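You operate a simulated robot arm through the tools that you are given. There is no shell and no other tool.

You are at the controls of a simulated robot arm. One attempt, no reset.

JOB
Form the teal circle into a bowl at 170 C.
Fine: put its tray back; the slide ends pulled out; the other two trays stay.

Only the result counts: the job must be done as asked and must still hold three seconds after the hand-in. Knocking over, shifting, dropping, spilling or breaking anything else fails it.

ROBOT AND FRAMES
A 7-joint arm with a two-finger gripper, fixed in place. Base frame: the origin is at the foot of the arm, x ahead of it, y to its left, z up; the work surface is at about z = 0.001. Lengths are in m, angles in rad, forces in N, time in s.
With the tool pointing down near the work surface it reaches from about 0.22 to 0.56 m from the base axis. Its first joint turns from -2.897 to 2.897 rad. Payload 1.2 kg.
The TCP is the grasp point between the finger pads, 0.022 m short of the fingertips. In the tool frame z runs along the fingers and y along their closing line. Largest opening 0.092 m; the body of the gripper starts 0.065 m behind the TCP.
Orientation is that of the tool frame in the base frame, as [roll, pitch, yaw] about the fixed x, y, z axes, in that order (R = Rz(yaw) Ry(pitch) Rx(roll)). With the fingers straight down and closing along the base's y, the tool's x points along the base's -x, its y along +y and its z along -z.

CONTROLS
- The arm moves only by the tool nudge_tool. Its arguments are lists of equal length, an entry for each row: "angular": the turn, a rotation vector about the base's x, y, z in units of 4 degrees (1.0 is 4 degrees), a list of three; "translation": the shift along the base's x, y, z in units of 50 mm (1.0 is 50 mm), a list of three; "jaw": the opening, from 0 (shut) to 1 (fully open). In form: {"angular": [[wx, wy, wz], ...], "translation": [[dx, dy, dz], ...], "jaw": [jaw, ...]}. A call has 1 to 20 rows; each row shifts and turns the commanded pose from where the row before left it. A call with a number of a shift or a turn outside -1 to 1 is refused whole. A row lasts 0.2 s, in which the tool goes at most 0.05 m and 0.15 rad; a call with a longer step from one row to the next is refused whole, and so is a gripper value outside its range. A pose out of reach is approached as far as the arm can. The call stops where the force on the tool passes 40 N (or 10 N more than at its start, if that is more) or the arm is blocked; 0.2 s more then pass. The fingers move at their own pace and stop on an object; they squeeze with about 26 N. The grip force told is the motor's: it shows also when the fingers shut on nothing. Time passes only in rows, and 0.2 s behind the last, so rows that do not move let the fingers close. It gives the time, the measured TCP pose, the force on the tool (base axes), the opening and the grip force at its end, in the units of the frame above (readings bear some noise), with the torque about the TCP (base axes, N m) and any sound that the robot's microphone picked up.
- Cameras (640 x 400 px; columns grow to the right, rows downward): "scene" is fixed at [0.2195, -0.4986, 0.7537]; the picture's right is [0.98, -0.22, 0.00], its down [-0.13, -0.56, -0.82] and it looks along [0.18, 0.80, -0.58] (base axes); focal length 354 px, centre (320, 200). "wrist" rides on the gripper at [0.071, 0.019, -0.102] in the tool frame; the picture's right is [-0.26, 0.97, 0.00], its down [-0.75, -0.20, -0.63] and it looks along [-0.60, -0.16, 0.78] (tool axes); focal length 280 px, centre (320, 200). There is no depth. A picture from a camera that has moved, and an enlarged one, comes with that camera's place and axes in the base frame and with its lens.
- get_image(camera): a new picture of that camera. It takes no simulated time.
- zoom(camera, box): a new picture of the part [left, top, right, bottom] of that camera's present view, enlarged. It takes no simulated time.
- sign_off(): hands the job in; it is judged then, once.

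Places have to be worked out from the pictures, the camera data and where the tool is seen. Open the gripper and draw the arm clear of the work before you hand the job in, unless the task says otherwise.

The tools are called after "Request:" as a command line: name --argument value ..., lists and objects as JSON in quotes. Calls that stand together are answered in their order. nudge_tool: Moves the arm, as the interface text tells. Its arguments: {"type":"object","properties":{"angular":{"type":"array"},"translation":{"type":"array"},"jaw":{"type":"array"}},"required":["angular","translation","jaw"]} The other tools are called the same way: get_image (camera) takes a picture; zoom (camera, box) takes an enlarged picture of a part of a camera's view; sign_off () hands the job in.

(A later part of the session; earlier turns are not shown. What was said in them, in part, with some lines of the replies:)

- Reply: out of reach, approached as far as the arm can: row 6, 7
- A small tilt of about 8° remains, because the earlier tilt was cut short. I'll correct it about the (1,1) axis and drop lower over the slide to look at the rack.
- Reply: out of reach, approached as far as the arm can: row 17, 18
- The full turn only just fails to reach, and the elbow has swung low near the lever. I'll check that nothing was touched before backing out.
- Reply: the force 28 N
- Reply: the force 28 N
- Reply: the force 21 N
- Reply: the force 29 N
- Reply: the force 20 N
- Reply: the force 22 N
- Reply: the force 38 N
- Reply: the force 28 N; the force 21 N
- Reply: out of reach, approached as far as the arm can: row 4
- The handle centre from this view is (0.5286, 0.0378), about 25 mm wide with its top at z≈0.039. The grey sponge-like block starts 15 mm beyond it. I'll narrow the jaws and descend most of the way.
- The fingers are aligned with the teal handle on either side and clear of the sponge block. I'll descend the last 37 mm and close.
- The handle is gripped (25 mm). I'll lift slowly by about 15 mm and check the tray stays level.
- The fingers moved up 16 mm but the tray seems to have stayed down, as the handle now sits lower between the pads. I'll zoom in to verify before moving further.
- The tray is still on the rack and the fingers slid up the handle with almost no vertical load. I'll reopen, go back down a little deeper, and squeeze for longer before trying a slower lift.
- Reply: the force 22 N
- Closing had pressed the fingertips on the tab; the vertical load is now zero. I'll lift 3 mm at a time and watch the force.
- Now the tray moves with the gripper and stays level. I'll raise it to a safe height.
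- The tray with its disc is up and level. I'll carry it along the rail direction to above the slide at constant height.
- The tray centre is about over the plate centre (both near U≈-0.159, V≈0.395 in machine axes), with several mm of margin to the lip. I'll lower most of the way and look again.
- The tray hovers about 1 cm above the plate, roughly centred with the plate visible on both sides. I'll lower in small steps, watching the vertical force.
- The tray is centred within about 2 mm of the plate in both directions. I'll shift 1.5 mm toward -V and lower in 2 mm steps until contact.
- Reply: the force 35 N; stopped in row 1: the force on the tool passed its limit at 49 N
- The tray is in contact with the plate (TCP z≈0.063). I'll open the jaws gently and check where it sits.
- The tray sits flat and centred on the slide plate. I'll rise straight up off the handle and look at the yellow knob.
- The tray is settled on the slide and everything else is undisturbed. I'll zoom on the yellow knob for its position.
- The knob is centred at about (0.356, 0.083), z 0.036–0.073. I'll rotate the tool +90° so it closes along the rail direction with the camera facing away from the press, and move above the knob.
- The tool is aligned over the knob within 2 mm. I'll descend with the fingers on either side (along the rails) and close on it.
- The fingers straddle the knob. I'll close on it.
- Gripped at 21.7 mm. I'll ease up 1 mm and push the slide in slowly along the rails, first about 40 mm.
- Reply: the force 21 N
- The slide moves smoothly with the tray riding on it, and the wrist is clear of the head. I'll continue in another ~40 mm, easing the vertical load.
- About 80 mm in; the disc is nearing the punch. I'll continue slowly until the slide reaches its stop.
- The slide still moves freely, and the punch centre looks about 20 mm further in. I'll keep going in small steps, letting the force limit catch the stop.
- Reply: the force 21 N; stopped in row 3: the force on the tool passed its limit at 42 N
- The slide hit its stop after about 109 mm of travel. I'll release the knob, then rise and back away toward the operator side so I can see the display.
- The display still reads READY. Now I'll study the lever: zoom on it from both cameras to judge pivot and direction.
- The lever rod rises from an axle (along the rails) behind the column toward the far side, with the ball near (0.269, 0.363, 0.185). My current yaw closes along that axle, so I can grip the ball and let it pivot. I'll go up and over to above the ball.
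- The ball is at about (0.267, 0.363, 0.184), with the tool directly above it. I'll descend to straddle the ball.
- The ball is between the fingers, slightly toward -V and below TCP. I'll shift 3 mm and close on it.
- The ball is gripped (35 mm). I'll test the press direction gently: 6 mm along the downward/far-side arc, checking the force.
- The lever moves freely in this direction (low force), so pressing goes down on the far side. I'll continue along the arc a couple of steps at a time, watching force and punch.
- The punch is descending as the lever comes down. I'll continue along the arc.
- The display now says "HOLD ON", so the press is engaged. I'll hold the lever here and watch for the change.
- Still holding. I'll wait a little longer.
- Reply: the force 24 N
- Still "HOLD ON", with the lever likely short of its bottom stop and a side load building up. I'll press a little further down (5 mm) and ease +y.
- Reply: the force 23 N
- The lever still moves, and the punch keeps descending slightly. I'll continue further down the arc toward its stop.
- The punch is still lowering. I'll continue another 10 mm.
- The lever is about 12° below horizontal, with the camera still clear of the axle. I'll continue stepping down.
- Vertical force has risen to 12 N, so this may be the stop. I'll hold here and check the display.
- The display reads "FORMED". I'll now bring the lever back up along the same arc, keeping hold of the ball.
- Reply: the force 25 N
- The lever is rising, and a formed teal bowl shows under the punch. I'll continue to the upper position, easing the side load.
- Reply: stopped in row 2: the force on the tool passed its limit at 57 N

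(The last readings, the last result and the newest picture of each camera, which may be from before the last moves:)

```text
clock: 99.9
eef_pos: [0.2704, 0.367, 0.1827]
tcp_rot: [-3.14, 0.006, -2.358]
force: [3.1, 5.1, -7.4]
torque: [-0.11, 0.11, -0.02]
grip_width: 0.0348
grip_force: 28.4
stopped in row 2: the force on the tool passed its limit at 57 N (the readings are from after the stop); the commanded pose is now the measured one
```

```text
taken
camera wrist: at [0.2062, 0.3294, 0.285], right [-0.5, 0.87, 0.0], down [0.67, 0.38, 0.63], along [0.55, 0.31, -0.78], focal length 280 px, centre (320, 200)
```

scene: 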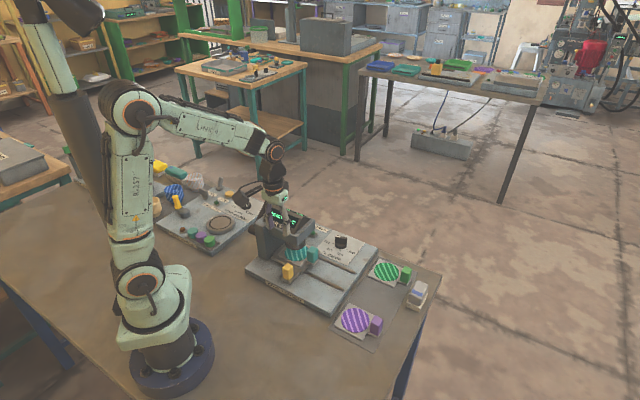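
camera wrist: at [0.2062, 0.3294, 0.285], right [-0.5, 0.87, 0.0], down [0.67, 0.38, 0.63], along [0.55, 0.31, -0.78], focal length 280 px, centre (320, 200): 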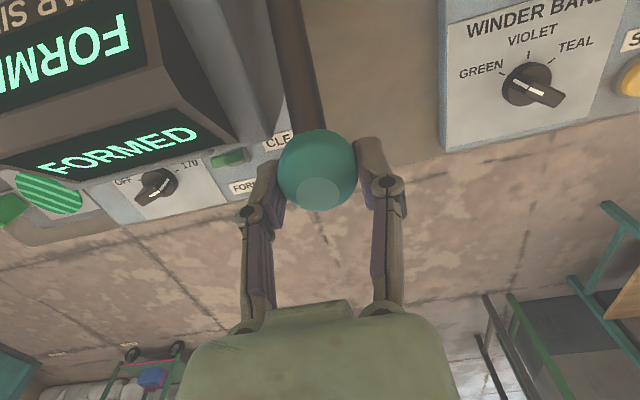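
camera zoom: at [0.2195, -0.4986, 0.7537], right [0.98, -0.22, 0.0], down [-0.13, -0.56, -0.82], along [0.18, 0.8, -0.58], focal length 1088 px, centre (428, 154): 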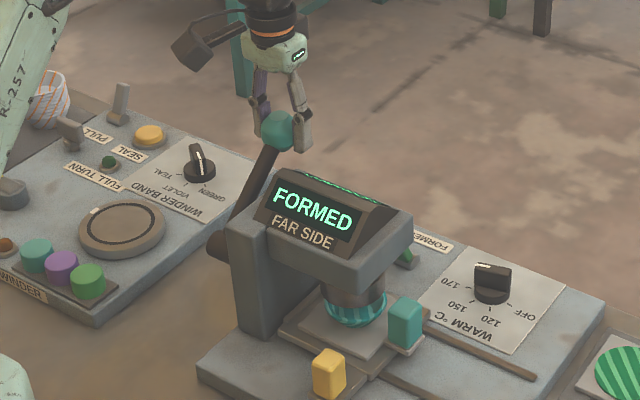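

The lever ball is back at its original position (top stop). I'll release the ball and rise straight up.

Request:
nudge_tool --angular '[[0, 0, 0], [0, 0, 0], [0, 0, 0]]' --translation '[[0, 0, 0], [0, 0, 0], [0, 0, 0]]' --jaw '[0.65, 0.65, 0.65]'

Request:
nudge_tool --angular '[[0, 0, 0], [0, 0, 0], [0, 0, 0], [0, 0, 0], [0, 0, 0]]' --translation '[[0, 0, 0.4], [0, 0, 0.7], [0, 0, 0.8], [0, 0, 0.4], [0, 0, 0]]' --jaw '[0.65, 0.65, 0.65, 0.65, 0.65]'

Request:
zoom --camera "scene" --box '[200, 120, 340, 280]'

Request:
get_image --camera "wrist"

```text
clock: 100.7
eef_pos: [0.2708, 0.3658, 0.1836]
tcp_rot: [-3.14, 0.008, -2.359]
force: [-0.7, 1.1, 0.1]
torque: [0.0, 0.02, -0.02]
grip_width: 0.06
grip_force: 0.1
```

```text
clock: 101.9
eef_pos: [0.2722, 0.3665, 0.2997]
tcp_rot: [-3.14, 0.009, -2.357]
force: [-0.2, 0.0, 0.2]
torque: [0.02, 0.0, -0.02]
grip_width: 0.0597
grip_force: 0.0
```

```text
2.50 times, centred on (270, 200) of scene
camera zoom: at [0.2195, -0.4986, 0.7537], right [0.98, -0.22, 0.0], down [-0.13, -0.56, -0.82], along [0.18, 0.8, -0.58], focal length 884 px, centre (445, 200)
```

zoom: 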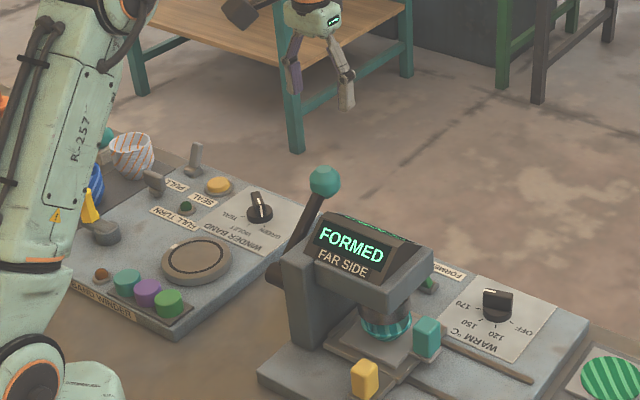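

```text
taken
camera wrist: at [0.2074, 0.3297, 0.4006], right [-0.49, 0.87, 0.0], down [0.67, 0.38, 0.63], along [0.55, 0.31, -0.78], focal length 280 px, centre (320, 200)
```

wrist: 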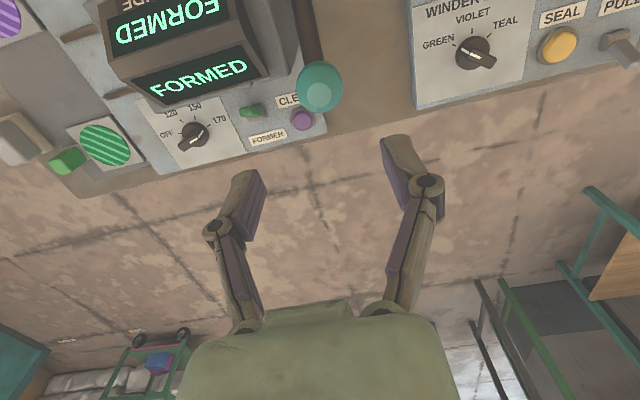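

The lever stays up and "FORMED" is displayed. I'll check whether the bowl is on the tray and free of the punch before pulling the slide.

Request:
zoom --camera "scene" --box '[285, 225, 335, 275]'

```text
8.00 times, centred on (310, 250) of scene
camera zoom: at [0.2195, -0.4986, 0.7537], right [0.98, -0.22, 0.0], down [-0.13, -0.56, -0.82], along [0.18, 0.8, -0.58], focal length 2828 px, centre (400, -200)
```

zoom: 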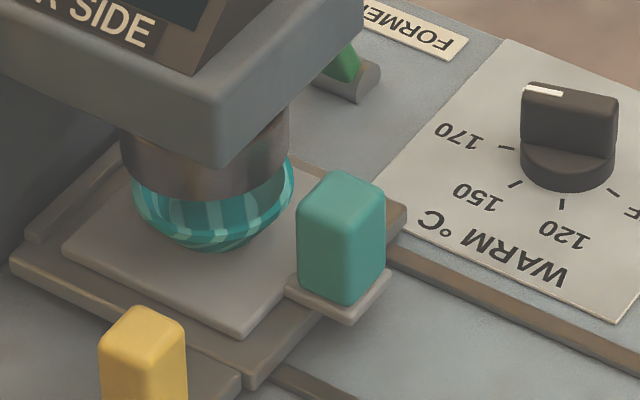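

The bowl sits upright on the tray with the punch lifted clear above its rim. I'll travel back over the head at height to above the yellow knob.

Request:
nudge_tool --angular '[[-0.091, 0.091, 0], [0, 0, 0], [0, 0, 0], [0, 0, 0], [0, 0, 0], [0, 0, 0], [0, 0, 0], [0, 0, 0]]' --translation '[[0.02, -0.3, 0], [0.02, -0.6, 0], [0.02, -0.7, 0], [0.02, -0.7, 0], [0.02, -0.7, 0], [0.02, -0.7, 0], [0.02, -0.42, 0], [0, 0, 0]]' --jaw '[0.5, 0.5, 0.5, 0.5, 0.5, 0.5, 0.5, 0.5]'

Request:
get_image --camera "wrist"

```text
clock: 103.7
eef_pos: [0.2767, 0.1612, 0.299]
tcp_rot: [-3.141, -0.003, -2.36]
force: [0.0, 0.2, -0.2]
torque: [-0.02, -0.01, -0.01]
grip_width: 0.0459
grip_force: 0.1
```

```text
taken
camera wrist: at [0.2129, 0.1244, 0.4012], right [-0.49, 0.87, 0.0], down [0.68, 0.39, 0.62], along [0.54, 0.31, -0.78], focal length 280 px, centre (320, 200)
```

wrist: 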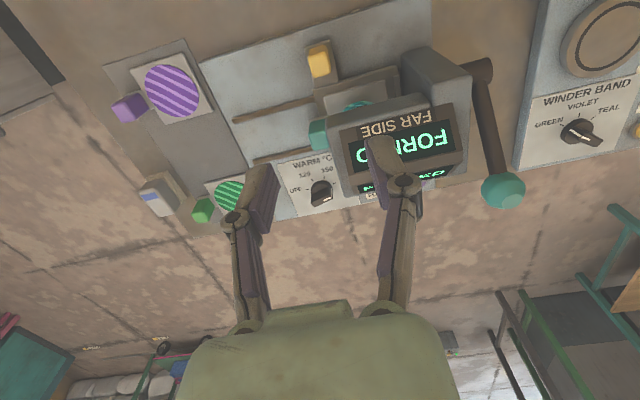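

The knob is at about (0.279, 0.160), directly below. I'll descend around it, slowing near the end.

Request:
nudge_tool --angular '[[0, 0, 0], [0, 0, 0], [0, 0, 0], [0, 0, 0], [0, 0, 0], [0, 0, 0], [0, 0, 0]]' --translation '[[0.044, -0.016, -0.6], [0, 0, -0.9], [0, 0, -0.9], [0, 0, -0.9], [0, 0, -0.7], [0, 0, -0.6], [0, 0, 0]]' --jaw '[0.5, 0.5, 0.5, 0.5, 0.5, 0.5, 0.5]'

Request:
get_image --camera "wrist"

Request:
zoom --camera "scene" --box '[230, 170, 350, 310]'

```text
clock: 105.3
eef_pos: [0.2824, 0.158, 0.0694]
tcp_rot: [-3.14, -0.002, -2.358]
force: [0.2, -0.4, 0.5]
torque: [-0.02, -0.01, -0.02]
grip_width: 0.0459
grip_force: 0.0
```

```text
taken
camera wrist: at [0.2166, 0.1226, 0.1713], right [-0.49, 0.87, 0.0], down [0.68, 0.39, 0.62], along [0.54, 0.31, -0.78], focal length 280 px, centre (320, 200)
```

wrist: 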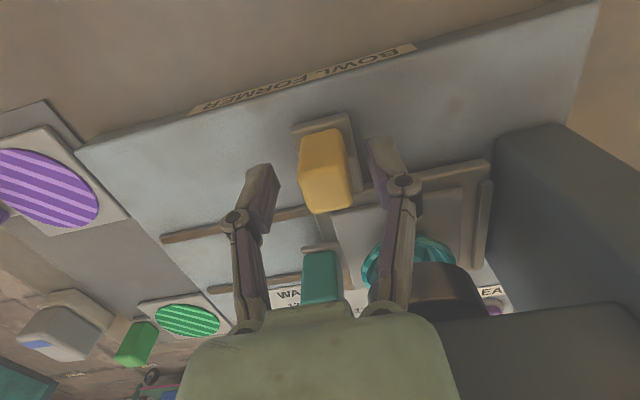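

```text
2.86 times, centred on (290, 240) of scene
camera zoom: at [0.2195, -0.4986, 0.7537], right [0.98, -0.22, 0.0], down [-0.13, -0.56, -0.82], along [0.18, 0.8, -0.58], focal length 1010 px, centre (406, 86)
```

zoom: 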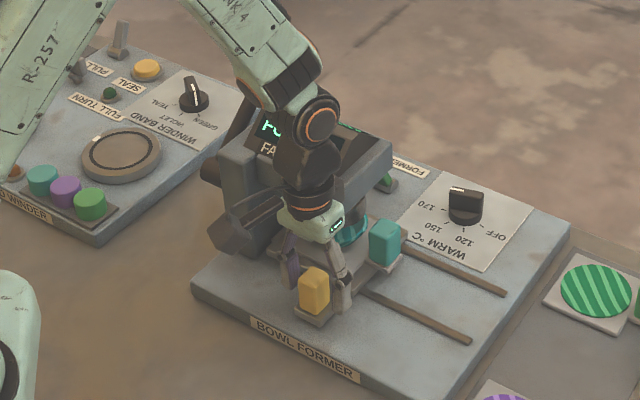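

The fingers straddle the knob. I'll close and check the load before pulling.

Request:
nudge_tool --angular '[[0, 0, 0], [0, 0, 0], [0, 0, 0], [0, 0, 0]]' --translation '[[0, 0, 0], [0, 0, 0], [0, 0, 0], [0, 0, 0]]' --jaw '[0, 0, 0, 0]'

```text
clock: 106.3
eef_pos: [0.2798, 0.1587, 0.0695]
tcp_rot: [-3.14, -0.001, -2.359]
force: [-1.6, 1.9, 5.2]
torque: [0.09, -0.02, 0.11]
grip_width: 0.0219
grip_force: 27.8
```

Gripped, with low load. I'll pull the slide out slowly, first ~23 mm, and check that the bowl clears the punch.

Request:
nudge_tool --angular '[[0, 0, 0], [0, 0, 0], [0, 0, 0], [0, 0, 0], [0, 0, 0]]' --translation '[[0.05, -0.05, 0], [0.08, -0.08, 0], [0.1, -0.1, 0], [0.1, -0.1, 0], [0, 0, 0]]' --jaw '[0, 0, 0, 0, 0]'

Request:
get_image --camera "wrist"

Request:
zoom --camera "scene" --box '[250, 200, 360, 310]'

```text
clock: 107.5
eef_pos: [0.2978, 0.1422, 0.0704]
tcp_rot: [-3.139, 0.0, -2.36]
force: [-0.6, -0.9, 17.3]
torque: [-0.2, 0.18, 0.06]
grip_width: 0.0218
grip_force: 28.1
```

```text
taken
camera wrist: at [0.2334, 0.1059, 0.1716], right [-0.49, 0.87, 0.0], down [0.68, 0.39, 0.63], along [0.54, 0.31, -0.78], focal length 280 px, centre (320, 200)
```

wrist: 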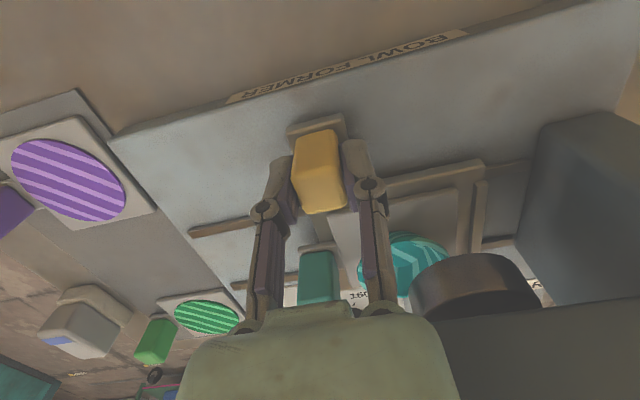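

```text
3.64 times, centred on (305, 255) of scene
camera zoom: at [0.2195, -0.4986, 0.7537], right [0.98, -0.22, 0.0], down [-0.13, -0.56, -0.82], along [0.18, 0.8, -0.58], focal length 1286 px, centre (374, 0)
```

zoom: 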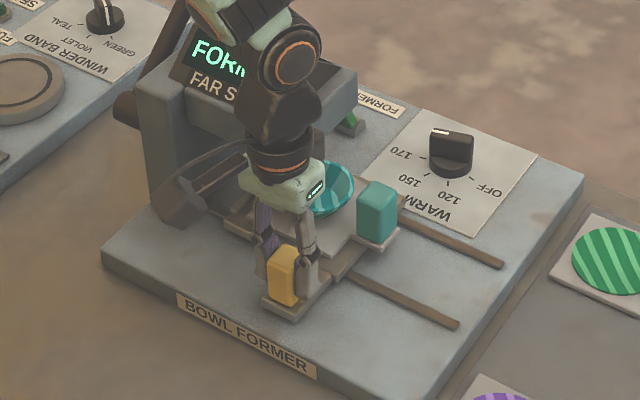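

The bowl travels out with the tray and clears the punch. I'll continue pulling to the outer end, easing the vertical load.

Request:
nudge_tool --angular '[[0, 0, 0], [0, 0, 0], [0, 0, 0], [0, 0, 0], [0, 0, 0], [0, 0, 0]]' --translation '[[0.07, -0.07, 0.015], [0.11, -0.11, 0], [0.14, -0.14, 0], [0.14, -0.14, 0], [0.12, -0.12, 0], [0, 0, 0]]' --jaw '[0, 0, 0, 0, 0, 0]'

Request:
get_image --camera "wrist"

Request:
zoom --camera "scene" --box '[250, 200, 360, 310]'

```text
clock: 108.9
eef_pos: [0.3255, 0.1141, 0.0703]
tcp_rot: [-3.14, -0.003, -2.359]
force: [0.9, 1.5, -19.9]
torque: [0.05, -0.03, 0.1]
grip_width: 0.022
grip_force: 28.0
```

```text
taken
camera wrist: at [0.2616, 0.078, 0.1725], right [-0.49, 0.87, 0.0], down [0.68, 0.39, 0.62], along [0.54, 0.31, -0.78], focal length 280 px, centre (320, 200)
```

wrist: 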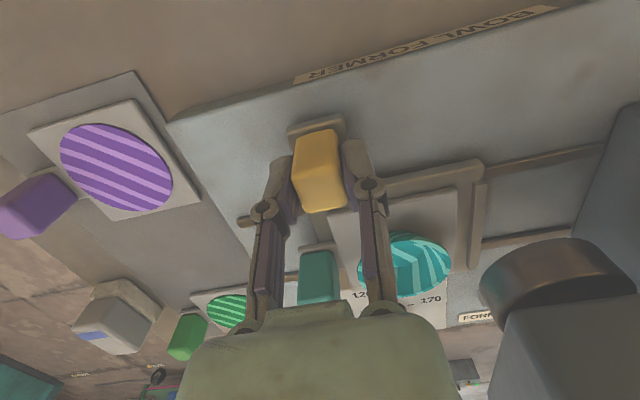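

```text
3.64 times, centred on (305, 255) of scene
camera zoom: at [0.2195, -0.4986, 0.7537], right [0.98, -0.22, 0.0], down [-0.13, -0.56, -0.82], along [0.18, 0.8, -0.58], focal length 1286 px, centre (374, 0)
```

zoom: 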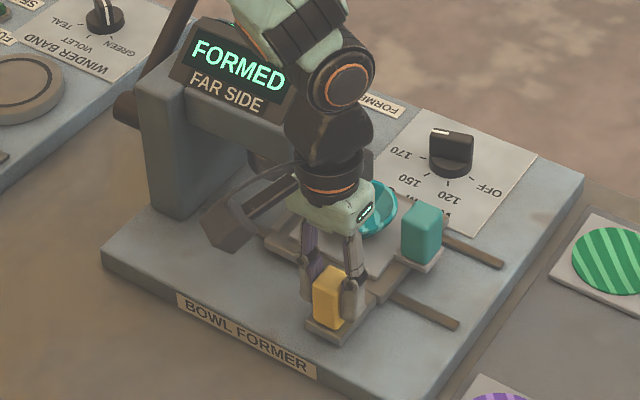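

Continuing the pull toward the outer stop.

Request:
nudge_tool --angular '[[0, 0, 0], [0, 0, 0], [0, 0, 0], [0, 0, 0], [0, 0, 0], [0, 0, 0]]' --translation '[[0.08, -0.08, -0.01], [0.12, -0.12, 0], [0.12, -0.12, 0], [0.12, -0.12, 0], [0.08, -0.08, 0], [0, 0, 0]]' --jaw '[0, 0, 0, 0, 0, 0]'

Request:
zoom --camera "scene" --box '[250, 200, 380, 310]'

```text
clock: 110.3
eef_pos: [0.3527, 0.0889, 0.0695]
tcp_rot: [-3.139, -0.001, -2.357]
force: [3.9, 1.2, -5.7]
torque: [-0.26, 0.26, 0.04]
grip_width: 0.0218
grip_force: 28.1
```

```text
3.64 times, centred on (315, 255) of scene
camera zoom: at [0.2195, -0.4986, 0.7537], right [0.98, -0.22, 0.0], down [-0.13, -0.56, -0.82], along [0.18, 0.8, -0.58], focal length 1286 px, centre (338, 0)
```

zoom: 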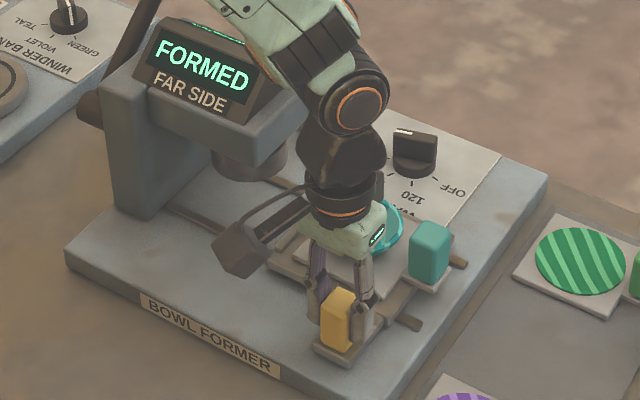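

Nearly at the original position. I'll take small steps until the outer stop is felt.

Request:
nudge_tool --angular '[[0, 0, 0], [0, 0, 0], [0, 0, 0], [0, 0, 0]]' --translation '[[0.04, -0.04, 0], [0.04, -0.04, 0], [0.02, -0.02, 0], [0, 0, 0]]' --jaw '[0, 0, 0, 0]'

Request:
zoom --camera "scene" --box '[250, 200, 380, 310]'

```text
clock: 111.3
eef_pos: [0.358, 0.0829, 0.0694]
tcp_rot: [-3.14, 0.0, -2.356]
force: [-3.8, 1.4, 19.0]
torque: [0.02, 0.05, 0.02]
grip_width: 0.0221
grip_force: 27.7
```

```text
3.64 times, centred on (315, 255) of scene
camera zoom: at [0.2195, -0.4986, 0.7537], right [0.98, -0.22, 0.0], down [-0.13, -0.56, -0.82], along [0.18, 0.8, -0.58], focal length 1286 px, centre (338, 0)
```

zoom: 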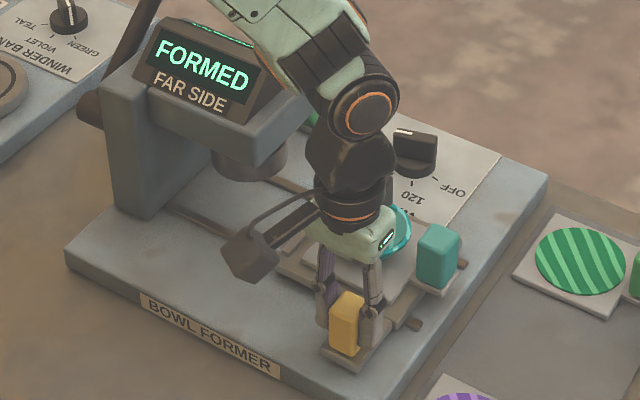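

Request:
nudge_tool --angular '[[0, 0, 0], [0, 0, 0]]' --translation '[[0.03, -0.03, 0.008], [0, 0, 0]]' --jaw '[0, 0]'

Request:
zoom --camera "scene" --box '[300, 240, 380, 310]'

```text
clock: 111.9
eef_pos: [0.3579, 0.0818, 0.0673]
tcp_rot: [3.139, -0.003, -2.356]
force: [-12.2, 10.1, 18.1]
torque: [0.34, 0.18, -0.01]
grip_width: 0.022
grip_force: 28.0
```

```text
5.71 times, centred on (340, 275) of scene
camera zoom: at [0.2195, -0.4986, 0.7537], right [0.98, -0.22, 0.0], down [-0.13, -0.56, -0.82], along [0.18, 0.8, -0.58], focal length 2020 px, centre (206, -229)
```

zoom: 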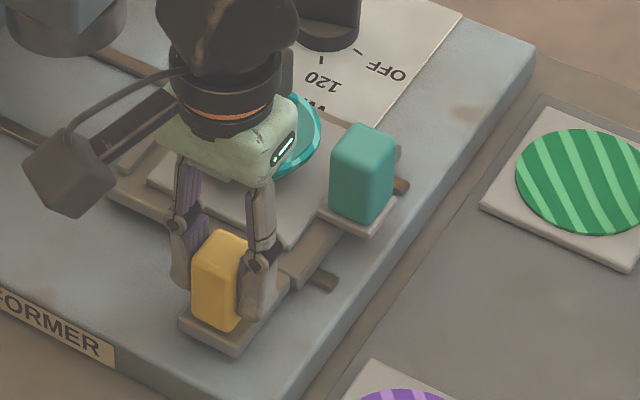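

Resistance of about 16 N along the rail shows the outer stop is reached. I'll release the knob and rise clear.

Request:
nudge_tool --angular '[[0, 0, 0], [0, 0, 0], [0, 0, 0]]' --translation '[[0, 0, 0], [0, 0, 0], [0, 0, 0]]' --jaw '[0.5, 0.5, 0.5]'

Request:
nudge_tool --angular '[[0, 0, 0], [0, 0, 0], [0, 0, 0], [0, 0, 0], [0, 0, 0]]' --translation '[[0, 0, 0.3], [0, 0, 0.7], [0, 0, 0.8], [0, 0, 0.5], [0, 0, 0]]' --jaw '[0.5, 0.5, 0.5, 0.5, 0.5]'

Request:
get_image --camera "wrist"

Request:
zoom --camera "scene" --box '[250, 200, 440, 340]'

```text
clock: 112.7
eef_pos: [0.3583, 0.082, 0.0693]
tcp_rot: [-3.141, -0.002, -2.36]
force: [0.1, 0.8, -0.1]
torque: [0.02, -0.01, 0.01]
grip_width: 0.0463
grip_force: 0.1
```

```text
clock: 113.9
eef_pos: [0.3563, 0.0815, 0.1862]
tcp_rot: [-3.14, -0.001, -2.36]
force: [0.4, 0.4, 0.4]
torque: [-0.04, 0.0, 0.0]
grip_width: 0.046
grip_force: 0.1
```

```text
taken
camera wrist: at [0.2927, 0.0456, 0.288], right [-0.49, 0.87, 0.0], down [0.68, 0.39, 0.62], along [0.54, 0.31, -0.78], focal length 280 px, centre (320, 200)
```

wrist: 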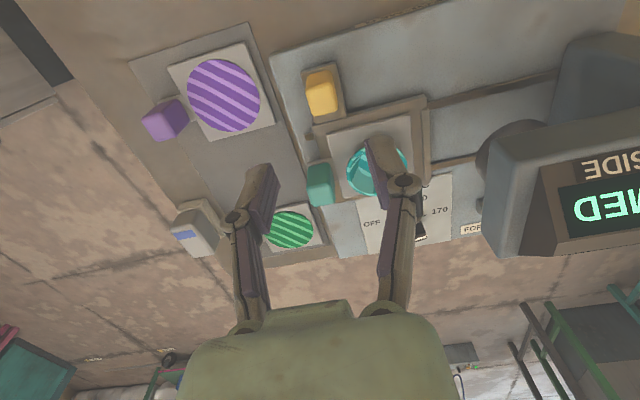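

```text
2.86 times, centred on (345, 270) of scene
camera zoom: at [0.2195, -0.4986, 0.7537], right [0.98, -0.22, 0.0], down [-0.13, -0.56, -0.82], along [0.18, 0.8, -0.58], focal length 1010 px, centre (249, 0)
```

zoom: 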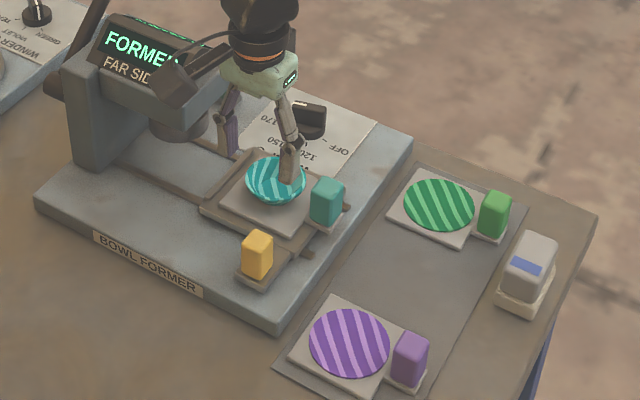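

The bowl is formed and sitting on the tray, and the slide is out. I'll rotate the tool back -90° to the tray alignment and move above the teal handle.

Request:
nudge_tool --angular '[[0, 0, -1], [0, 0, -1], [0, 0, -1], [0, 0, -1], [0, 0, -1], [0, 0, -1], [0, 0, -1], [0, 0, -1], [0, 0, -1], [0, 0, -1], [0, 0, -1], [0, 0, -1], [0, 0, -1], [0, 0, -1], [0, 0, -1], [0, 0, -1], [0, 0, -1], [0, 0, -1], [0, 0, -1], [0, 0, -1]]' --translation '[[0.0747, 0.0455, 0], [0.0747, 0.0455, 0], [0.0747, 0.0455, 0], [0.0747, 0.0455, 0], [0.0747, 0.0455, 0], [0.0747, 0.0455, 0], [0.0747, 0.0455, 0], [0.0747, 0.0455, 0], [0.0747, 0.0455, 0], [0.0747, 0.0455, 0], [0.0747, 0.0455, 0], [0.0747, 0.0455, 0], [0.0747, 0.0455, 0], [0.0747, 0.0455, 0], [0.0747, 0.0455, 0], [0.0747, 0.0455, 0], [0.0747, 0.0455, 0], [0.0747, 0.0455, 0], [0.0747, 0.0455, 0], [0.0747, 0.0455, 0]]' --jaw '[0.57, 0.57, 0.57, 0.57, 0.57, 0.57, 0.57, 0.57, 0.57, 0.57, 0.57, 0.57, 0.57, 0.57, 0.57, 0.57, 0.57, 0.57, 0.57, 0.57]'

Request:
nudge_tool --angular '[[0, 0, -1], [0, 0, -1], [0, 0, -0.45], [0, 0, 0]]' --translation '[[0, 0, -0.1], [0, 0, -0.3], [0, 0, -0.3], [0, 0, 0]]' --jaw '[0.57, 0.57, 0.57, 0.57]'

Request:
get_image --camera "wrist"

Request:
zoom --camera "scene" --box '[250, 180, 440, 320]'

```text
clock: 118.1
eef_pos: [0.4312, 0.1282, 0.1851]
tcp_rot: [-3.139, -0.003, 2.527]
force: [-0.3, -0.3, 0.3]
torque: [0.0, -0.03, 0.02]
grip_width: 0.0527
grip_force: 0.0
```

```text
clock: 119.1
eef_pos: [0.4324, 0.1265, 0.1488]
tcp_rot: [-3.14, -0.002, 2.357]
force: [0.3, -0.3, 0.3]
torque: [-0.01, -0.03, 0.01]
grip_width: 0.0525
grip_force: 0.2
```

```text
taken
camera wrist: at [0.3959, 0.1912, 0.2513], right [0.87, 0.5, 0.0], down [0.39, -0.68, 0.62], along [0.31, -0.54, -0.78], focal length 280 px, centre (320, 200)
```

wrist: 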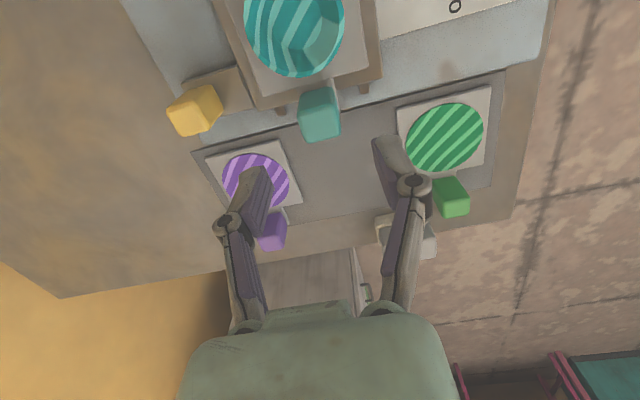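

```text
2.86 times, centred on (345, 250) of scene
camera zoom: at [0.2195, -0.4986, 0.7537], right [0.98, -0.22, 0.0], down [-0.13, -0.56, -0.82], along [0.18, 0.8, -0.58], focal length 1010 px, centre (249, 57)
```

zoom: 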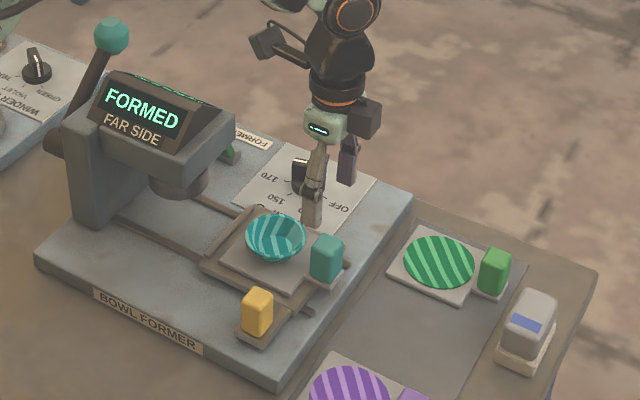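

The bowl looks right. I'll zoom on the handle to align the grip precisely.

Request:
zoom --camera "wrist" --box '[230, 0, 400, 150]'

```text
2.67 times, centred on (315, 75) of wrist
camera zoom: at [0.3959, 0.1912, 0.2513], right [0.87, 0.5, 0.0], down [0.39, -0.68, 0.62], along [0.31, -0.54, -0.78], focal length 748 px, centre (333, 533)
```

zoom: 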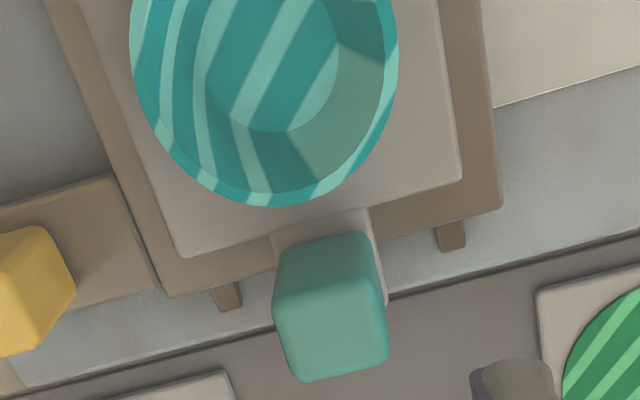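

The handle is at the same relative place as when I released it (TCP target ≈ 0.4317, 0.1269, 0.065). I'll descend and close.

Request:
nudge_tool --angular '[[0, 0, 0], [0, 0, 0], [0, 0, 0], [0, 0, 0], [0, 0, 0]]' --translation '[[-0.014, 0.008, -0.5], [0, 0, -0.5], [0, 0, -0.45], [0, 0, -0.22], [0, 0, 0]]' --jaw '[0.57, 0.57, 0.57, 0.57, 0.57]'

Request:
get_image --camera "wrist"

Request:
zoom --camera "scene" --box '[310, 220, 400, 300]'

```text
clock: 120.3
eef_pos: [0.4323, 0.1276, 0.0663]
tcp_rot: [-3.139, -0.001, 2.358]
force: [-0.3, -0.3, 0.9]
torque: [-0.02, 0.01, -0.01]
grip_width: 0.0524
grip_force: 0.1
```

```text
taken
camera wrist: at [0.395, 0.192, 0.1676], right [0.87, 0.5, 0.0], down [0.39, -0.68, 0.62], along [0.31, -0.54, -0.78], focal length 280 px, centre (320, 200)
```

wrist: 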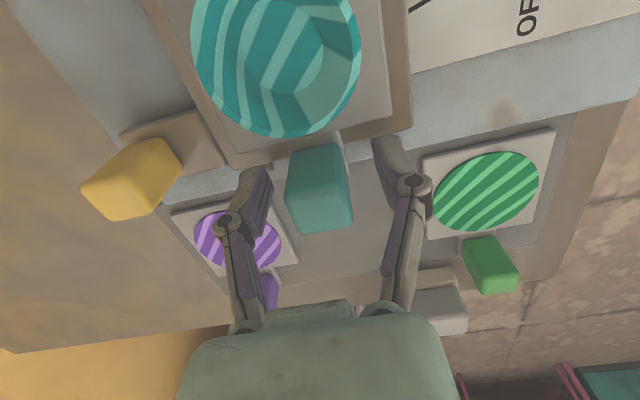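

```text
5.00 times, centred on (355, 260) of scene
camera zoom: at [0.2195, -0.4986, 0.7537], right [0.98, -0.22, 0.0], down [-0.13, -0.56, -0.82], along [0.18, 0.8, -0.58], focal length 1768 px, centre (145, -100)
```

zoom: 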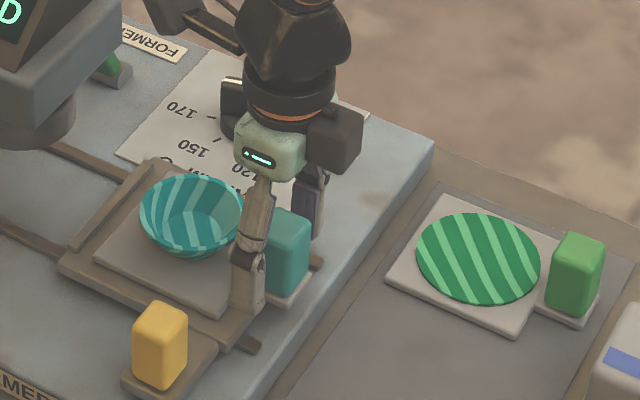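

The fingers straddle the handle and are clear of the bowl rim. I'll close firmly.

Request:
nudge_tool --angular '[[0, 0, 0], [0, 0, 0], [0, 0, 0], [0, 0, 0], [0, 0, 0]]' --translation '[[0, 0, -0.02], [0, 0, 0], [0, 0, 0], [0, 0, 0], [0, 0, 0]]' --jaw '[0.57, 0, 0, 0, 0]'

Request:
nudge_tool --angular '[[0, 0, 0], [0, 0, 0], [0, 0, 0]]' --translation '[[0, 0, 0.05], [0, 0, 0.05], [0, 0, 0]]' --jaw '[0, 0, 0]'

Request:
get_image --camera "wrist"

Request:
zoom --camera "scene" --box '[310, 220, 400, 300]'

```text
clock: 121.5
eef_pos: [0.432, 0.1278, 0.0647]
tcp_rot: [3.141, -0.001, 2.356]
force: [0.2, -0.5, 4.6]
torque: [-0.01, 0.03, 0.06]
grip_width: 0.0253
grip_force: 25.9
```

```text
clock: 122.3
eef_pos: [0.4319, 0.1277, 0.07]
tcp_rot: [-3.139, -0.004, 2.357]
force: [0.6, -0.6, -0.1]
torque: [0.0, -0.03, -0.02]
grip_width: 0.0255
grip_force: 25.7
```

```text
taken
camera wrist: at [0.3949, 0.1918, 0.1726], right [0.87, 0.5, 0.0], down [0.39, -0.68, 0.62], along [0.31, -0.54, -0.78], focal length 280 px, centre (320, 200)
```

wrist: 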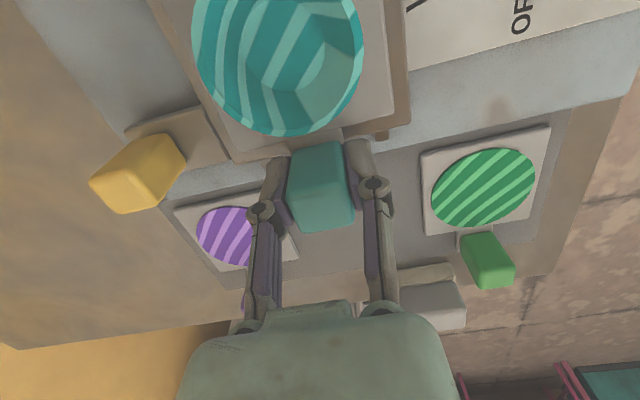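

```text
5.00 times, centred on (355, 260) of scene
camera zoom: at [0.2195, -0.4986, 0.7537], right [0.98, -0.22, 0.0], down [-0.13, -0.56, -0.82], along [0.18, 0.8, -0.58], focal length 1768 px, centre (145, -100)
```

zoom: 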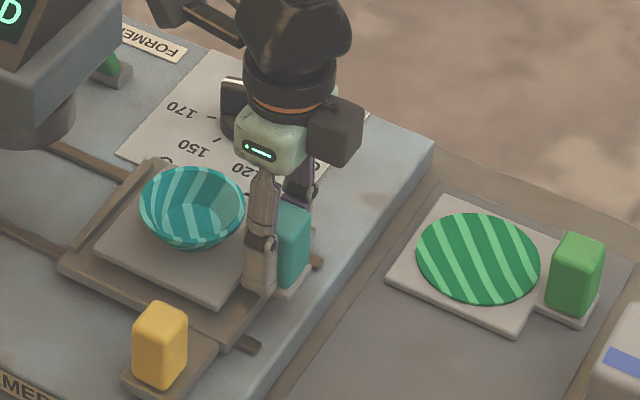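

The tray and bowl are lifting together and level. I'll raise smoothly to a safe travel height.

Request:
nudge_tool --angular '[[0, 0, 0], [0, 0, 0], [0, 0, 0], [0, 0, 0], [0, 0, 0], [0, 0, 0]]' --translation '[[0, 0, 0.1], [0, 0, 0.2], [0, 0, 0.25], [0, 0, 0.2], [0, 0, 0.1], [0, 0, 0]]' --jaw '[0, 0, 0, 0, 0, 0]'

Request:
get_image --camera "wrist"

Request:
zoom --camera "scene" --box '[270, 190, 440, 330]'

```text
clock: 123.7
eef_pos: [0.4319, 0.1282, 0.113]
tcp_rot: [-3.14, -0.003, 2.356]
force: [0.2, -0.7, -0.9]
torque: [-0.02, -0.02, 0.0]
grip_width: 0.0254
grip_force: 25.9
```

```text
taken
camera wrist: at [0.395, 0.1913, 0.2143], right [0.87, 0.5, 0.0], down [0.39, -0.68, 0.62], along [0.31, -0.54, -0.78], focal length 280 px, centre (320, 200)
```

wrist: 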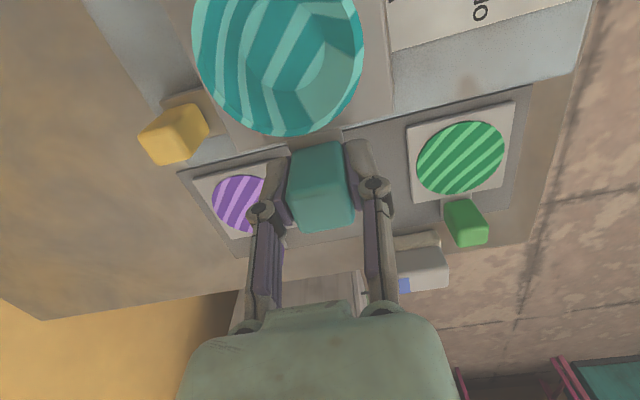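

```text
2.86 times, centred on (355, 260) of scene
camera zoom: at [0.2195, -0.4986, 0.7537], right [0.98, -0.22, 0.0], down [-0.13, -0.56, -0.82], along [0.18, 0.8, -0.58], focal length 1010 px, centre (220, 29)
```

zoom: 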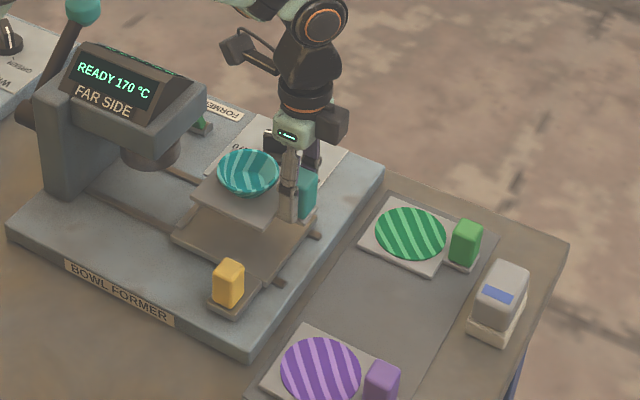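

The display went back to "READY 170 °C", and the bowl sits on the lifted tray. I'll carry it back along the same line to above its rack spot.

Request:
nudge_tool --angular '[[0, 0, 0], [0, 0, 0], [0, 0, 0], [0, 0, 0], [0, 0, 0], [0, 0, 0], [0, 0, 0], [0, 0, 0], [0, 0, 0]]' --translation '[[0.1, -0.092, 0], [0.2, -0.184, 0], [0.28, -0.258, 0], [0.3, -0.276, 0], [0.3, -0.276, 0], [0.28, -0.258, 0], [0.252, -0.232, 0], [0.18, -0.165, 0], [0, 0, 0]]' --jaw '[0, 0, 0, 0, 0, 0, 0, 0, 0]'

Request:
get_image --camera "wrist"

Request:
zoom --camera "scene" --box '[270, 190, 440, 330]'

```text
clock: 125.7
eef_pos: [0.5268, 0.0405, 0.1122]
tcp_rot: [-3.14, -0.001, 2.359]
force: [-0.4, -0.3, -0.7]
torque: [0.0, -0.05, -0.01]
grip_width: 0.0251
grip_force: 26.0
```

```text
taken
camera wrist: at [0.49, 0.1042, 0.215], right [0.87, 0.5, 0.0], down [0.39, -0.68, 0.62], along [0.31, -0.54, -0.78], focal length 280 px, centre (320, 200)
```

wrist: 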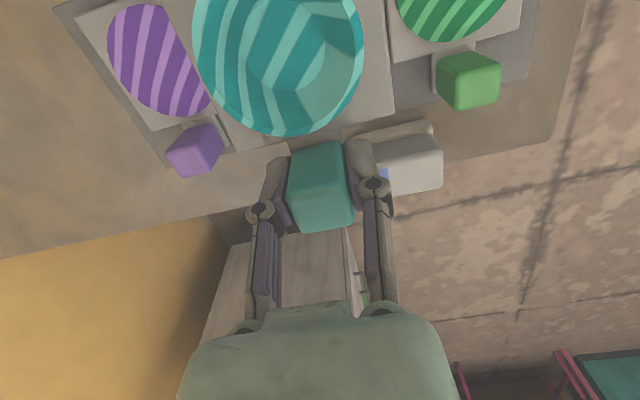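

```text
2.86 times, centred on (355, 260) of scene
camera zoom: at [0.2195, -0.4986, 0.7537], right [0.98, -0.22, 0.0], down [-0.13, -0.56, -0.82], along [0.18, 0.8, -0.58], focal length 1010 px, centre (220, 29)
```

zoom: 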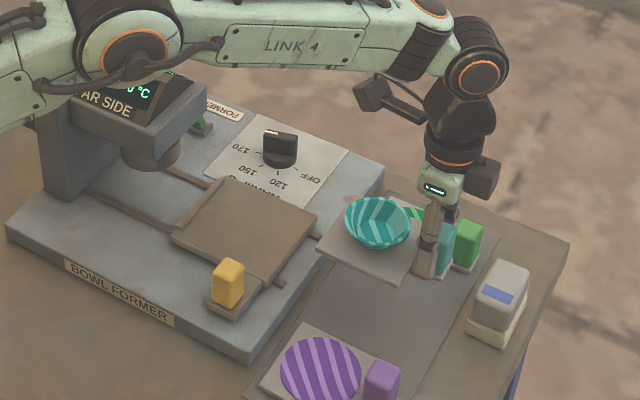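

It's aligned at the same pose as when lifted. I'll lower most of the way and check again.

Request:
nudge_tool --angular '[[0, 0, 0], [0, 0, 0], [0, 0, 0], [0, 0, 0], [0, 0, 0], [0, 0, 0]]' --translation '[[0, 0, -0.2], [0, 0, -0.35], [0, 0, -0.35], [0, 0, -0.25], [0, 0, -0.15], [0, 0, 0]]' --jaw '[0, 0, 0, 0, 0, 0]'

Request:
get_image --camera "wrist"

Request:
zoom --camera "scene" --box '[330, 240, 440, 340]'

```text
clock: 127.1
eef_pos: [0.5263, 0.0408, 0.0484]
tcp_rot: [-3.14, -0.002, 2.356]
force: [-0.6, 0.8, -0.5]
torque: [-0.06, -0.01, -0.02]
grip_width: 0.0255
grip_force: 25.3
```

```text
taken
camera wrist: at [0.4888, 0.1051, 0.1502], right [0.87, 0.5, 0.0], down [0.39, -0.68, 0.62], along [0.31, -0.54, -0.78], focal length 280 px, centre (320, 200)
```

wrist: 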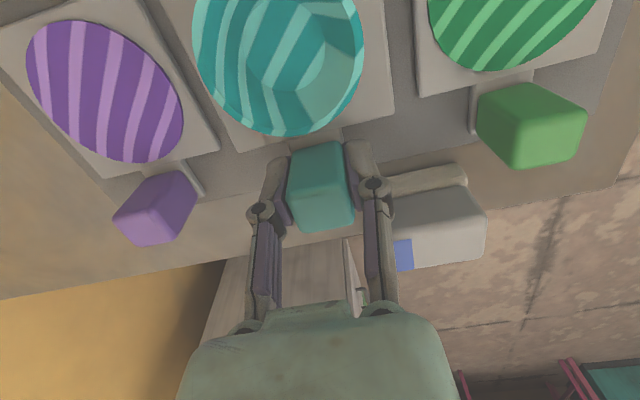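

```text
4.00 times, centred on (385, 290) of scene
camera zoom: at [0.2195, -0.4986, 0.7537], right [0.98, -0.22, 0.0], down [-0.13, -0.56, -0.82], along [0.18, 0.8, -0.58], focal length 1414 px, centre (60, -160)
```

zoom: 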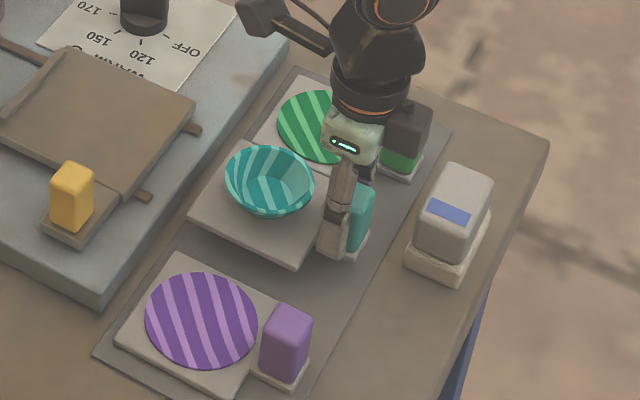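

It lines up with the original footprint. I'll lower the last stretch in small steps until contact.

Request:
nudge_tool --angular '[[0, 0, 0], [0, 0, 0], [0, 0, 0]]' --translation '[[0, 0, -0.14], [0, 0, -0.1], [0, 0, 0]]' --jaw '[0, 0, 0]'

Request:
zoom --camera "scene" --box '[330, 250, 440, 350]'

Request:
nudge_tool --angular '[[0, 0, 0], [0, 0, 0]]' --translation '[[0, 0, -0.04], [0, 0, 0]]' --jaw '[0, 0]'

```text
clock: 127.9
eef_pos: [0.5258, 0.0416, 0.037]
tcp_rot: [-3.14, -0.002, 2.357]
force: [-0.1, 0.7, 0.4]
torque: [0.0, -0.01, -0.02]
grip_width: 0.0252
grip_force: 27.4
```

```text
4.00 times, centred on (385, 300) of scene
camera zoom: at [0.2195, -0.4986, 0.7537], right [0.98, -0.22, 0.0], down [-0.13, -0.56, -0.82], along [0.18, 0.8, -0.58], focal length 1414 px, centre (60, -200)
```

zoom: 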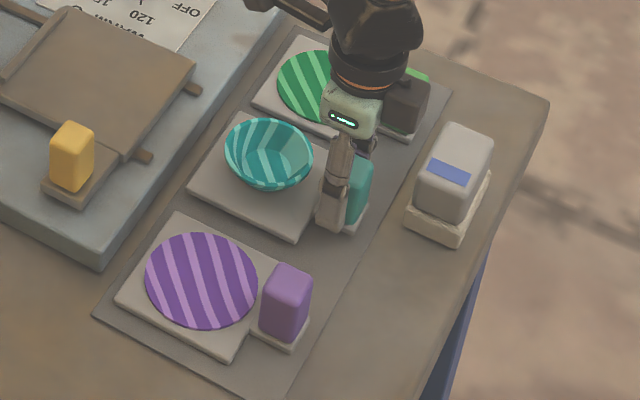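

```text
clock: 128.5
eef_pos: [0.526, 0.0409, 0.0344]
tcp_rot: [-3.139, 0.0, 2.357]
force: [0.4, 0.5, -1.3]
torque: [0.0, 0.0, -0.03]
grip_width: 0.0253
grip_force: 26.0
```

Very close to the original outline. I'll lower the last 2–3 mm.

Request:
nudge_tool --angular '[[0, 0, 0], [0, 0, 0]]' --translation '[[0, 0, -0.03], [0, 0, 0]]' --jaw '[0, 0]'

Request:
nudge_tool --angular '[[0, 0, 0], [0, 0, 0]]' --translation '[[0, 0, -0.025], [0, 0, 0]]' --jaw '[0, 0]'

```text
clock: 129.1
eef_pos: [0.5263, 0.0401, 0.0327]
tcp_rot: [-3.14, -0.001, 2.356]
force: [0.4, 0.3, -0.4]
torque: [0.01, 0.0, -0.02]
grip_width: 0.0252
grip_force: 25.9
```

```text
clock: 129.7
eef_pos: [0.5263, 0.0407, 0.0325]
tcp_rot: [-3.141, 0.0, 2.355]
force: [-3.1, 0.3, 10.1]
torque: [0.05, 0.11, -0.01]
grip_width: 0.025
grip_force: 25.8
```

Contact is felt (10 N). I'll open the jaws gently, let it settle, and verify.

Request:
nudge_tool --angular '[[0, 0, 0], [0, 0, 0], [0, 0, 0], [0, 0, 0]]' --translation '[[0, 0, 0], [0, 0, 0], [0, 0, 0], [0, 0, 0]]' --jaw '[0.35, 0.5, 0.5, 0.5]'

Request:
zoom --camera "scene" --box '[330, 250, 440, 350]'

Request:
get_image --camera "wrist"

```text
clock: 130.7
eef_pos: [0.5264, 0.0404, 0.0311]
tcp_rot: [-3.139, -0.003, 2.356]
force: [-0.4, -0.3, 0.0]
torque: [-0.02, 0.0, 0.01]
grip_width: 0.0462
grip_force: 0.0
```

```text
4.00 times, centred on (385, 300) of scene
camera zoom: at [0.2195, -0.4986, 0.7537], right [0.98, -0.22, 0.0], down [-0.13, -0.56, -0.82], along [0.18, 0.8, -0.58], focal length 1414 px, centre (60, -200)
```

zoom: 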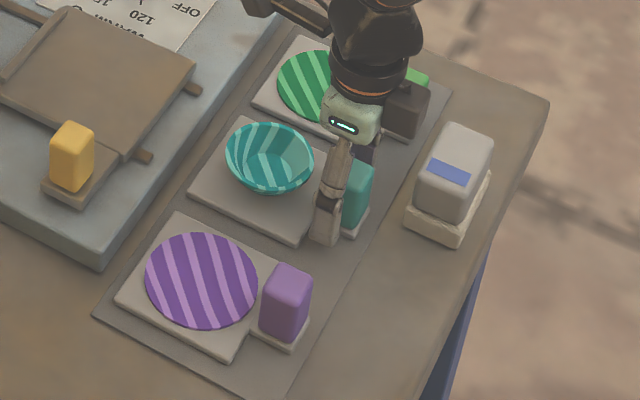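

```text
taken
camera wrist: at [0.4898, 0.1046, 0.1333], right [0.87, 0.5, 0.0], down [0.39, -0.68, 0.62], along [0.31, -0.54, -0.78], focal length 280 px, centre (320, 200)
```

wrist: 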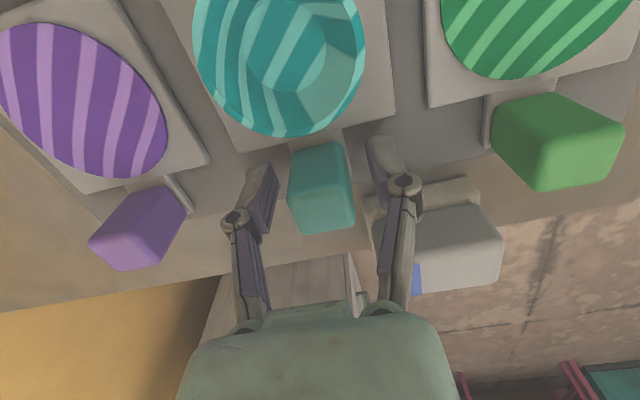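

The tray's outline matches its original place, with the bowl on it. I'll open slightly more, rise straight up off the handle, and withdraw high.

Request:
nudge_tool --angular '[[0, 0, 0], [0, 0, 0], [0, 0, 0], [0, 0, 0], [0, 0, 0], [0, 0, 0], [0, 0, 0]]' --translation '[[0, 0, 0.2], [0, 0, 0.4], [0, 0, 0.7], [0, 0, 0.8], [0, 0, 0.8], [0, 0, 0.6], [0, 0, 0]]' --jaw '[0.57, 0.57, 0.57, 0.57, 0.57, 0.57, 0.57]'

Request:
get_image --camera "wrist"

Request:
get_image --camera "scene"

```text
clock: 132.3
eef_pos: [0.5277, 0.0406, 0.2079]
tcp_rot: [-3.141, -0.001, 2.357]
force: [-0.3, -0.3, 0.0]
torque: [0.02, 0.02, 0.03]
grip_width: 0.0528
grip_force: 0.1
```

```text
taken
camera wrist: at [0.4906, 0.1043, 0.309], right [0.87, 0.5, 0.0], down [0.39, -0.68, 0.62], along [0.31, -0.54, -0.78], focal length 280 px, centre (320, 200)
```

wrist: 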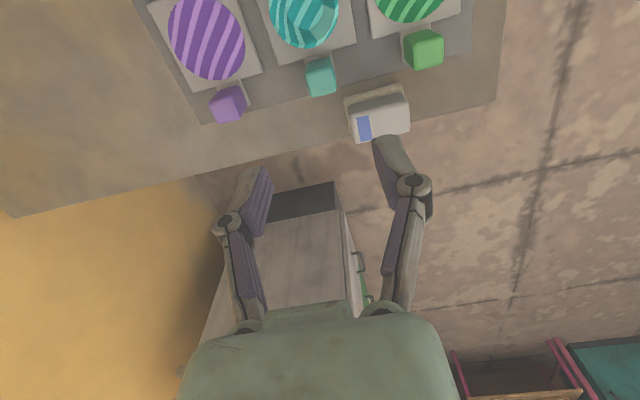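

```text
taken
```

scene: 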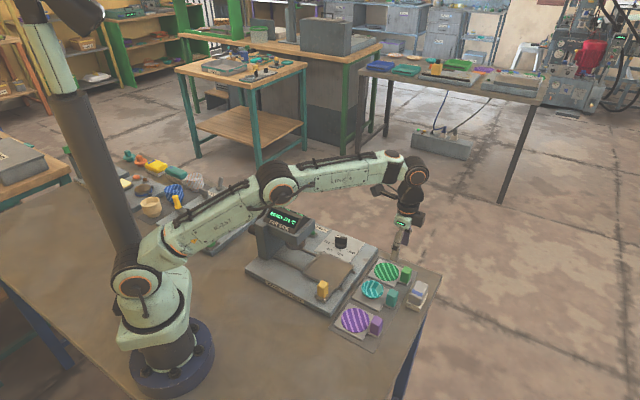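

All three trays are in place. I'll draw the arm up and back, close to its starting pose, then check the whole scene.

Request:
nudge_tool --angular '[[0, 0, 0], [0, 0, 0], [0, 0, 0], [0, 0, 0], [0, 0, 0], [0, 0, 0], [0, 0, 0], [0, 0, 0], [0, 0, 0]]' --translation '[[-0.2, 0, 0.7], [-0.3, 0, 0.8], [-0.4, 0.05, 0.8], [-0.5, 0.05, 0.8], [-0.6, 0.1, 0.7], [-0.7, 0.1, 0.5], [-0.7, 0.1, 0.4], [-0.5, 0, 0.2], [0, 0, 0]]' --jaw '[1, 1, 1, 1, 1, 1, 1, 1, 1]'

Request:
get_image --camera "scene"

Request:
zoom --camera "scene" --box '[230, 180, 440, 350]'

Request:
zoom --camera "scene" --box '[330, 250, 440, 350]'

Request:
zoom --camera "scene" --box '[100, 130, 290, 270]'

```text
clock: 134.3
eef_pos: [0.33, 0.0608, 0.4508]
tcp_rot: [-3.141, -0.002, 2.356]
force: [0.3, 0.1, 0.2]
torque: [-0.03, -0.01, -0.01]
grip_width: 0.0919
grip_force: 0.1
```

```text
taken
```

scene: 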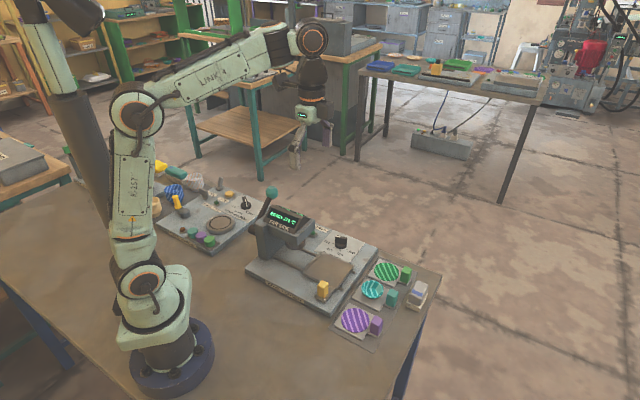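

```text
2.35 times, centred on (335, 265) of scene
camera zoom: at [0.2195, -0.4986, 0.7537], right [0.98, -0.22, 0.0], down [-0.13, -0.56, -0.82], along [0.18, 0.8, -0.58], focal length 832 px, centre (285, 47)
```

zoom: 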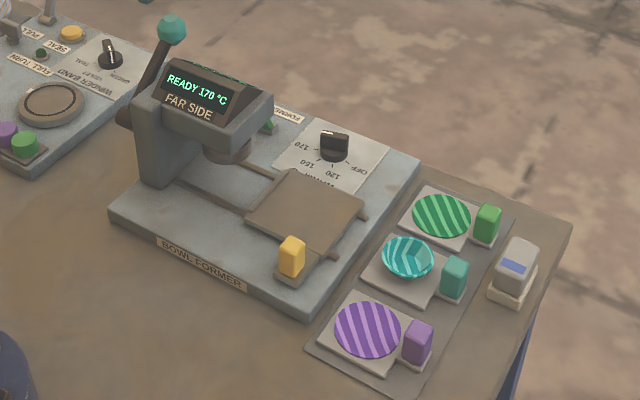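

```text
4.00 times, centred on (385, 300) of scene
camera zoom: at [0.2195, -0.4986, 0.7537], right [0.98, -0.22, 0.0], down [-0.13, -0.56, -0.82], along [0.18, 0.8, -0.58], focal length 1414 px, centre (60, -200)
```

zoom: 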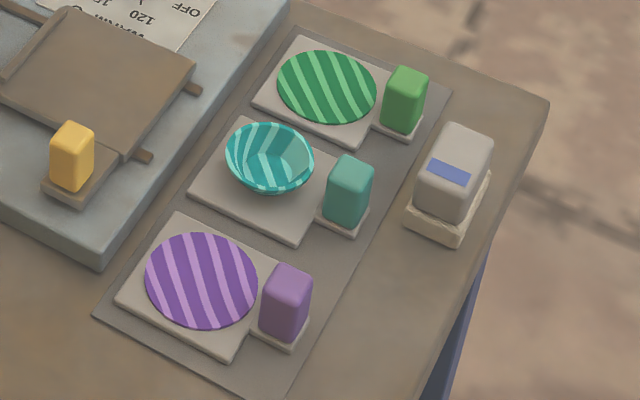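

```text
2.86 times, centred on (195, 200) of scene
camera zoom: at [0.2195, -0.4986, 0.7537], right [0.98, -0.22, 0.0], down [-0.13, -0.56, -0.82], along [0.18, 0.8, -0.58], focal length 1010 px, centre (677, 200)
```

zoom: 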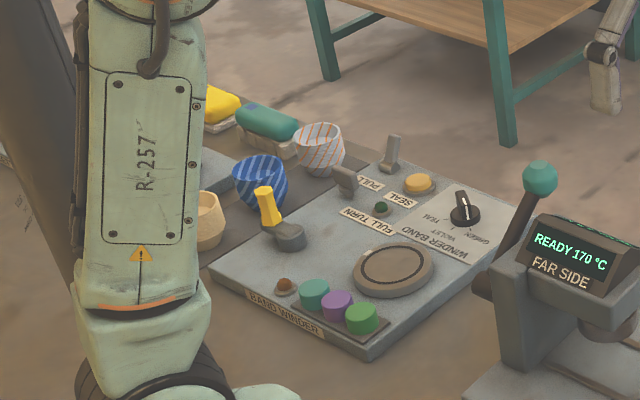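

The teal bowl is on its tray in the original spot, and the slide is fully out. The other trays, the lever and everything else match the starting picture, and the arm is clear with the gripper open. I'm handing in the job.

Request:
sign_off

```text
The job is handed in.
```

The teal circle is now a bowl, pressed at 170 °C; the machine showed "READY 170 °C" before the press and "FORMED" after it.

- **Tray:** the teal tray is back in its original spot with the bowl sitting on it.
- **Slide:** it is pulled out to its outer stop.
- **Other trays:** in the final pictures the violet and green trays look unmoved, and nothing else on the bench looks shifted or knocked over.
- **Machine:** the lever is back up. I left the dial on 170, since you didn't ask for it to be turned off, so the former is still hot.
- **Arm:** it is drawn up and clear, with the gripper open.

The job is handed in, but no verdict has come back.
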